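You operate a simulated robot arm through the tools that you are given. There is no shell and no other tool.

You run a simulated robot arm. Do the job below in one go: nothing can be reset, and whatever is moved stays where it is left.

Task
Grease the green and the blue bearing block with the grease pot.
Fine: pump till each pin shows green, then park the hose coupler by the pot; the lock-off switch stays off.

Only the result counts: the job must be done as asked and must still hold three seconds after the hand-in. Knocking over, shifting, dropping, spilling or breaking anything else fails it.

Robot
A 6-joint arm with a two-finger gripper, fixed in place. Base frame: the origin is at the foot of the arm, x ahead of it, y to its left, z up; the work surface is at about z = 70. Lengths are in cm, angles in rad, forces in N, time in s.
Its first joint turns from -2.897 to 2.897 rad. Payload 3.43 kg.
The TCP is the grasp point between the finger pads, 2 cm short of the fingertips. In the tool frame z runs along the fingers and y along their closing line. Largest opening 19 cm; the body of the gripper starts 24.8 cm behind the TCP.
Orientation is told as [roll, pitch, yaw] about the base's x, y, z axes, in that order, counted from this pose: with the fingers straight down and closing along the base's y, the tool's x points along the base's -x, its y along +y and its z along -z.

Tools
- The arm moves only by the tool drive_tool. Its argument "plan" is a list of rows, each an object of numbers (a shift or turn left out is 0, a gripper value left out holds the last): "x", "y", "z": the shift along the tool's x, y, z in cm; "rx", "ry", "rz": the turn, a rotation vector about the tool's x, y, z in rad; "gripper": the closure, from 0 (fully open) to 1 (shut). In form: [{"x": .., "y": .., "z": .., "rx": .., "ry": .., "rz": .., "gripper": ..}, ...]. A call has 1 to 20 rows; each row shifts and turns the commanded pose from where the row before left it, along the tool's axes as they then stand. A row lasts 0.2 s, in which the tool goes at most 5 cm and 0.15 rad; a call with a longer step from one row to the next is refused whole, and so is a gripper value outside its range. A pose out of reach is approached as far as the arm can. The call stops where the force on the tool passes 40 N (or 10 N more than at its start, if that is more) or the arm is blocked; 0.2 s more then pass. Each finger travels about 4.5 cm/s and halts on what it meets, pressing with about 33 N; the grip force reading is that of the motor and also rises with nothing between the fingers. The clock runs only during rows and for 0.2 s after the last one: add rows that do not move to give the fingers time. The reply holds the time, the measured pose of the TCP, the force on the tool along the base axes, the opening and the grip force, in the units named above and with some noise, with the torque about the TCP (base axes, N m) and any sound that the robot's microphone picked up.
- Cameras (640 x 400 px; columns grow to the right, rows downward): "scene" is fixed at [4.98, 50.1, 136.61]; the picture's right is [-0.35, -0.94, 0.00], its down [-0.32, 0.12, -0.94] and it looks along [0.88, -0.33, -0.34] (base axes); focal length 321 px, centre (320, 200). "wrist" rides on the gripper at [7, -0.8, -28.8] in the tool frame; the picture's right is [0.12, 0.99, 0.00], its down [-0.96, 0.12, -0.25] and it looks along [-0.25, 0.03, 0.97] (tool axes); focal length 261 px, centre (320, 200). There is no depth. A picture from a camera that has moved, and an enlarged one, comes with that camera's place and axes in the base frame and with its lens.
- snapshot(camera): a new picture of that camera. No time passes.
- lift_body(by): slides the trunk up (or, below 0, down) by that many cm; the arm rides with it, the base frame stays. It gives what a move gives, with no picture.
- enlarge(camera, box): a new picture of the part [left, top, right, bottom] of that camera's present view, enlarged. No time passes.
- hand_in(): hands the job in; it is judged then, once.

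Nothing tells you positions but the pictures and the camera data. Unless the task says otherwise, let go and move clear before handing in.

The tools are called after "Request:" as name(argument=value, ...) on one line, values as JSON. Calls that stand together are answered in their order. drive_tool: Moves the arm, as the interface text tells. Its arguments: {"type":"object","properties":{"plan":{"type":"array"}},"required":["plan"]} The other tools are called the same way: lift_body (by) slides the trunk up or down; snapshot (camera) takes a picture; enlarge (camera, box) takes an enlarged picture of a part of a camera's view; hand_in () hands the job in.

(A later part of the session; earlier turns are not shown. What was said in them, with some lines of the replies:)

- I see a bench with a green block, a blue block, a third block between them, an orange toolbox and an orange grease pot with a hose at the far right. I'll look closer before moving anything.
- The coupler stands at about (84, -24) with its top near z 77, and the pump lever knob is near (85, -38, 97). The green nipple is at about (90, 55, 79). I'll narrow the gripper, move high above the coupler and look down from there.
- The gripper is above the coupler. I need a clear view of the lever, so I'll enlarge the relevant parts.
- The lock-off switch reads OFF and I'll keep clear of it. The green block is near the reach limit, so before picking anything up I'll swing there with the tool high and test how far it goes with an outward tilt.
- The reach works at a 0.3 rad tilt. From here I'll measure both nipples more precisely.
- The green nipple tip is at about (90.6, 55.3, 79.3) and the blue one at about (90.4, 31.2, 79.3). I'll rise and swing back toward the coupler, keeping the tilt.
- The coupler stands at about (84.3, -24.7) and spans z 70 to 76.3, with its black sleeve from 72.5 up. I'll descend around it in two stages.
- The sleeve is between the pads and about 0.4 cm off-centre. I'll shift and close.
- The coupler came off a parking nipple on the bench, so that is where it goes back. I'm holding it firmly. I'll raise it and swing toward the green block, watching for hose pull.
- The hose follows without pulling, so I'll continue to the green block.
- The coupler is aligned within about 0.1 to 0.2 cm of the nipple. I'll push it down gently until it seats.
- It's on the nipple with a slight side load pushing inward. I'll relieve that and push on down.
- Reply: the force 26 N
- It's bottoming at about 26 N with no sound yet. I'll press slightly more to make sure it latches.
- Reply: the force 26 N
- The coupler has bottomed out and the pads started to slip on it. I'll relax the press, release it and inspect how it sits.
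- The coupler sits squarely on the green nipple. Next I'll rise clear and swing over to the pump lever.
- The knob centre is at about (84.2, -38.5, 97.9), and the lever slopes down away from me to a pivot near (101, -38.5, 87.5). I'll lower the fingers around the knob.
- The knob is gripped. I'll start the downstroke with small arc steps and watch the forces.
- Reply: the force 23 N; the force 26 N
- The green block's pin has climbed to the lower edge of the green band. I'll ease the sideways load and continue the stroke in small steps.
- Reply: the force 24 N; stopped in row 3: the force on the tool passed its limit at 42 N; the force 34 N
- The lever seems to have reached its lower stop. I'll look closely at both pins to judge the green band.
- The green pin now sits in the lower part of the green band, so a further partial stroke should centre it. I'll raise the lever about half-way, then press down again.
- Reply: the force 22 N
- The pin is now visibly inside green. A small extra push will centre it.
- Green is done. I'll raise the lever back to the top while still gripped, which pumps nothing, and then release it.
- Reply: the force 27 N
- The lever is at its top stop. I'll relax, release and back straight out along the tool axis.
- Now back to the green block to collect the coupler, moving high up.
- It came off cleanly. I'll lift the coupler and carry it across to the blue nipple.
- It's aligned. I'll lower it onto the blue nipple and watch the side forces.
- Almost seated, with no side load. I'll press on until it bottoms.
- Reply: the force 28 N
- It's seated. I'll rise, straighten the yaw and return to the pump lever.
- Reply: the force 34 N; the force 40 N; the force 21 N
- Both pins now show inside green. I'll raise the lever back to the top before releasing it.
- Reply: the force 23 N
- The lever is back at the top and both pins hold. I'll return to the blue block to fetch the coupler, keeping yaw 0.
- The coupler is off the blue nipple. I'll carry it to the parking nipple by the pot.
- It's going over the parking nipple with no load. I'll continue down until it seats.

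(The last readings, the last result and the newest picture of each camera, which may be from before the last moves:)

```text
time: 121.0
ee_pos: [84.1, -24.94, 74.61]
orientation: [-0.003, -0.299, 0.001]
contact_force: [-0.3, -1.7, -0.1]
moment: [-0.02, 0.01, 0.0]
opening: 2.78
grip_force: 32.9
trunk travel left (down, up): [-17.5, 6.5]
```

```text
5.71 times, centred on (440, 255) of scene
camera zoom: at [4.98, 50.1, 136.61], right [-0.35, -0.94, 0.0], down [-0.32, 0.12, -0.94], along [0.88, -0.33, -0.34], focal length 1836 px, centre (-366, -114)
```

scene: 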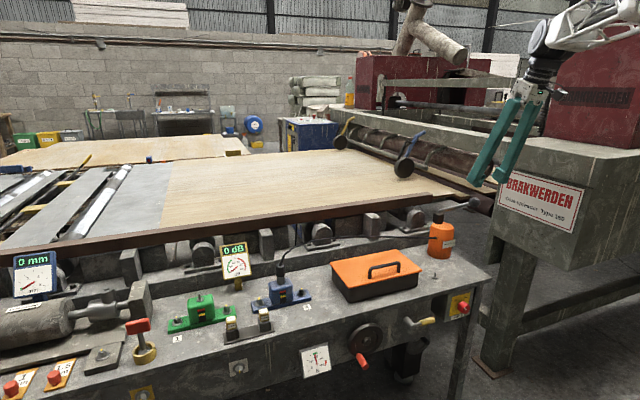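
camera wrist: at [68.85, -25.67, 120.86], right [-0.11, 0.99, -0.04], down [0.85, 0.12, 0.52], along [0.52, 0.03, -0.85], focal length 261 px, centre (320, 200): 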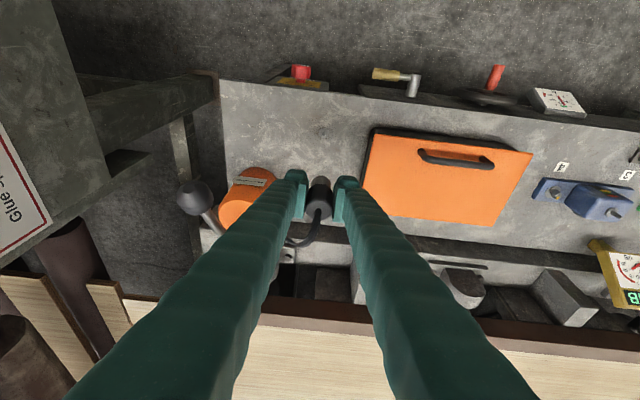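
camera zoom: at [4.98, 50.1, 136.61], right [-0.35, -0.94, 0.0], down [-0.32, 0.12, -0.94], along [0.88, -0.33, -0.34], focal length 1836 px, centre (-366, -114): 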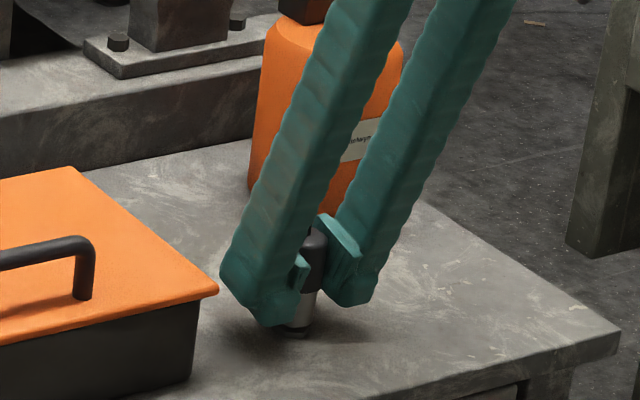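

Request:
drive_tool(plan=[{"x": 0.045, "z": 0.143}, {"x": 0.03, "z": 0.096}, {"x": 0.03, "z": 0.096}, {"x": 0.03, "z": 0.096}, {}])

Request:
enlarge(camera="scene", box=[400, 220, 480, 290])

```text
time: 122.2
ee_pos: [84.24, -24.78, 74.17]
orientation: [-0.002, -0.299, 0.0]
contact_force: [2.4, -0.8, 0.8]
moment: [-0.02, -0.03, 0.02]
opening: 2.77
grip_force: 32.2
trunk travel left (down, up): [-17.5, 6.5]
```

```text
5.71 times, centred on (440, 255) of scene
camera zoom: at [4.98, 50.1, 136.61], right [-0.35, -0.94, 0.0], down [-0.32, 0.12, -0.94], along [0.88, -0.33, -0.34], focal length 1836 px, centre (-366, -114)
```

zoom: 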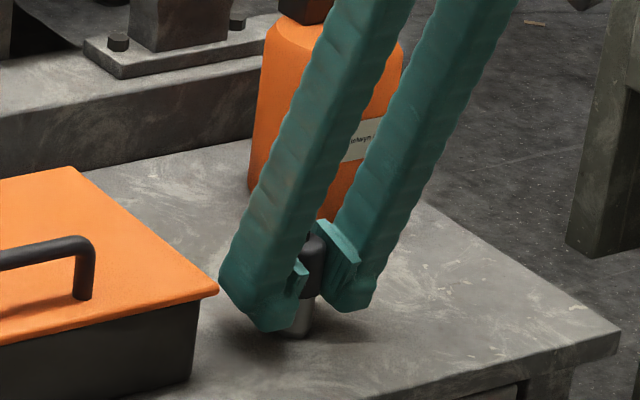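

Request:
drive_tool(plan=[{"x": 0.03, "z": 0.096}, {"x": 0.03, "z": 0.096}, {"x": 0.03, "z": 0.096}, {}])

Request:
enlarge(camera="wrist", box=[240, 130, 400, 230])

```text
time: 123.2
ee_pos: [84.27, -24.86, 73.92]
orientation: [-0.001, -0.3, 0.001]
contact_force: [-4.0, 1.0, 17.3]
moment: [-0.11, 0.09, -0.02]
opening: 2.79
grip_force: 33.4
trunk travel left (down, up): [-17.5, 6.5]
```

```text
4.00 times, centred on (320, 180) of wrist
camera zoom: at [68.93, -25.68, 99.44], right [-0.11, 0.99, -0.04], down [0.85, 0.12, 0.52], along [0.52, 0.03, -0.85], focal length 1043 px, centre (320, 280)
```

zoom: 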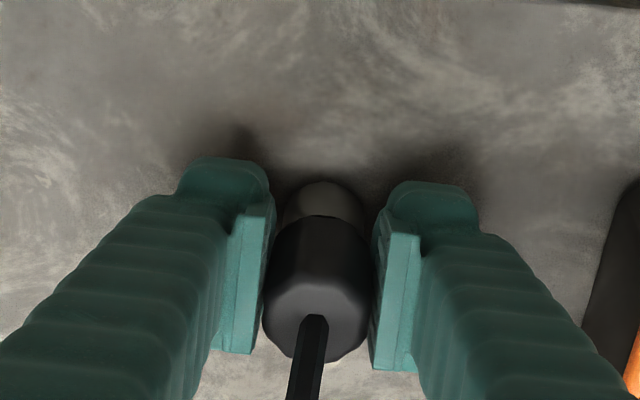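

It's seated, at about 17 N. One small extra press, then relax, release and retreat upward.

Request:
drive_tool(plan=[{"x": 0.03, "z": 0.096}, {"x": 0.015, "z": 0.048}, {}, {"x": -0.04, "z": -0.13}, {"gripper": 0.8}, {"gripper": 0.65}, {"gripper": 0.58}, {}, {}])

Request:
enlarge(camera="scene", box=[400, 220, 480, 290])

Request:
enlarge(camera="wrist", box=[240, 130, 400, 230])

```text
time: 125.2
ee_pos: [84.3, -24.88, 73.87]
orientation: [-0.002, -0.3, 0.0]
contact_force: [-0.2, -0.5, 0.7]
moment: [-0.02, -0.03, 0.01]
opening: 7.97
grip_force: 0.1
trunk travel left (down, up): [-17.5, 6.5]
```

```text
5.71 times, centred on (440, 255) of scene
camera zoom: at [4.98, 50.1, 136.61], right [-0.35, -0.94, 0.0], down [-0.32, 0.12, -0.94], along [0.88, -0.33, -0.34], focal length 1836 px, centre (-366, -114)
```

zoom: 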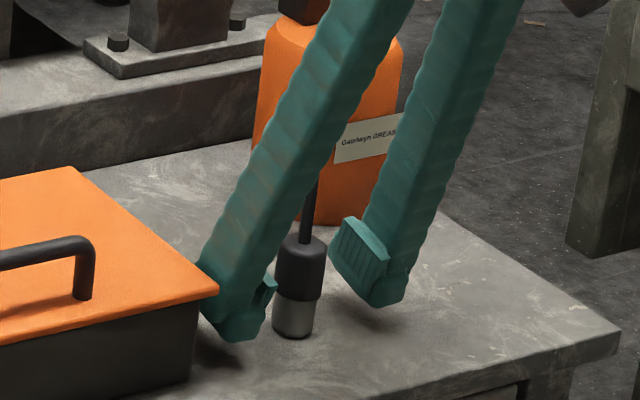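

```text
4.00 times, centred on (320, 180) of wrist
camera zoom: at [69.03, -25.78, 99.31], right [-0.11, 0.99, -0.04], down [0.85, 0.12, 0.52], along [0.52, 0.03, -0.85], focal length 1043 px, centre (320, 280)
```

zoom: 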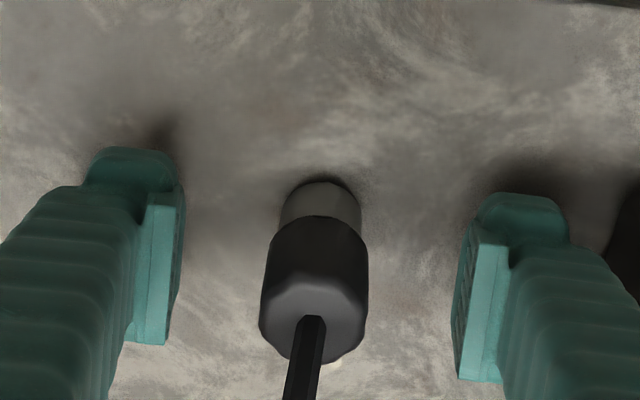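

Request:
drive_tool(plan=[{"z": -2}, {"z": -4}, {"z": -4}, {"z": -4}, {"z": -4}, {"z": -4}, {"z": -4}, {"z": -4}, {}, {}, {}])

Request:
snapshot(camera="scene")

Request:
enlarge(camera="scene", box=[400, 190, 500, 320])

Request:
enlarge(camera="scene", box=[150, 260, 330, 372])

Request:
snapshot(camera="wrist")

```text
time: 127.6
ee_pos: [75.57, -24.63, 102.51]
orientation: [-0.002, -0.296, -0.002]
contact_force: [-1.1, -1.3, -0.7]
moment: [0.0, 0.01, 0.02]
opening: 7.99
grip_force: 0.2
trunk travel left (down, up): [-17.5, 6.5]
```

```text
taken
```

scene: 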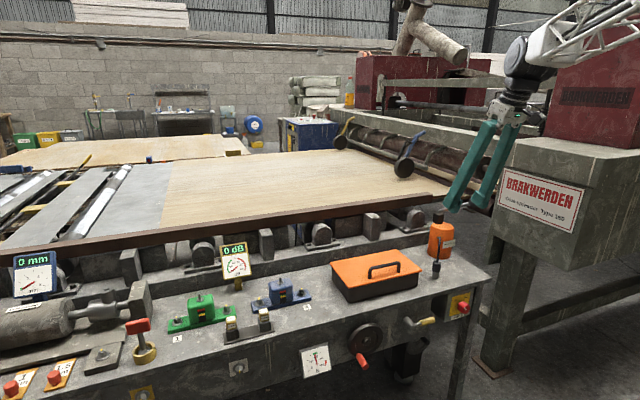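

```text
3.08 times, centred on (450, 255) of scene
camera zoom: at [4.98, 50.1, 136.61], right [-0.35, -0.94, 0.0], down [-0.32, 0.12, -0.94], along [0.88, -0.33, -0.34], focal length 988 px, centre (-80, 31)
```

zoom: 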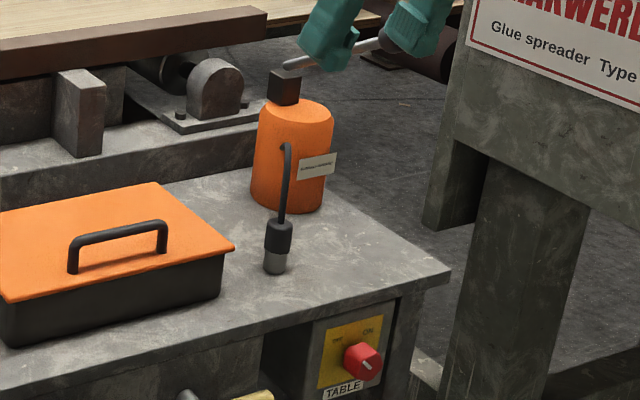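

```text
3.56 times, centred on (240, 316) of scene
camera zoom: at [4.98, 50.1, 136.61], right [-0.35, -0.94, 0.0], down [-0.32, 0.12, -0.94], along [0.88, -0.33, -0.34], focal length 1142 px, centre (604, -212)
```

zoom: 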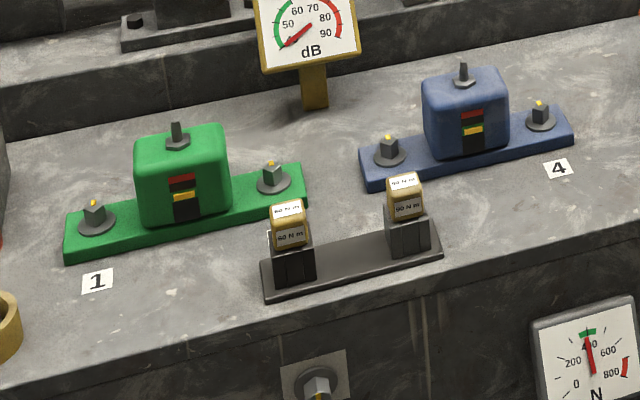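

```text
taken
camera wrist: at [60.37, -25.49, 127.98], right [-0.11, 0.99, -0.04], down [0.85, 0.12, 0.52], along [0.52, 0.03, -0.85], focal length 261 px, centre (320, 200)
```

wrist: 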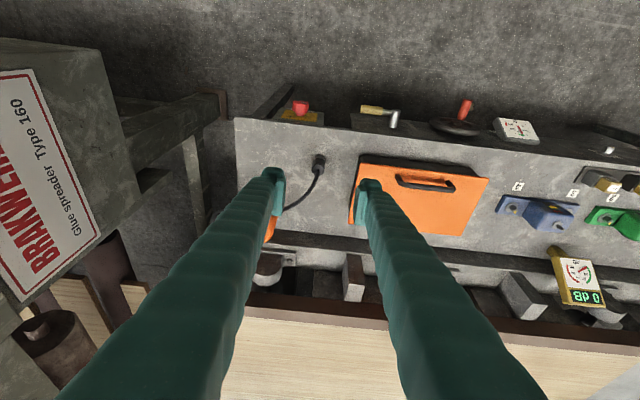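

Both pins sit inside their green bands, the coupler is back on its parking nipple by the pot, the switch still reads OFF, and the gripper is clear. I'm handing the job in.

Request:
hand_in()

```text
The job is handed in.
```

The green and blue bearing blocks are both greased, and each pin shows inside its green band. In the last pictures before hand-in, both pins were still there.

- **Coupler:** it is back on the parking nipple next to the grease pot, with the hose slack. It seated under a light press.
- **Pump lever:** I raised it back to the top before letting go.
- **Lock-off switch:** I never touched it, and it still reads OFF.
- **Everything else:** nothing looked shifted or knocked over in the final views, and the gripper is open and clear.

I stopped each pin near the middle of its band, judged from the scene camera at an angle. The exact height could be slightly off, but there was visible green to spare above and below.
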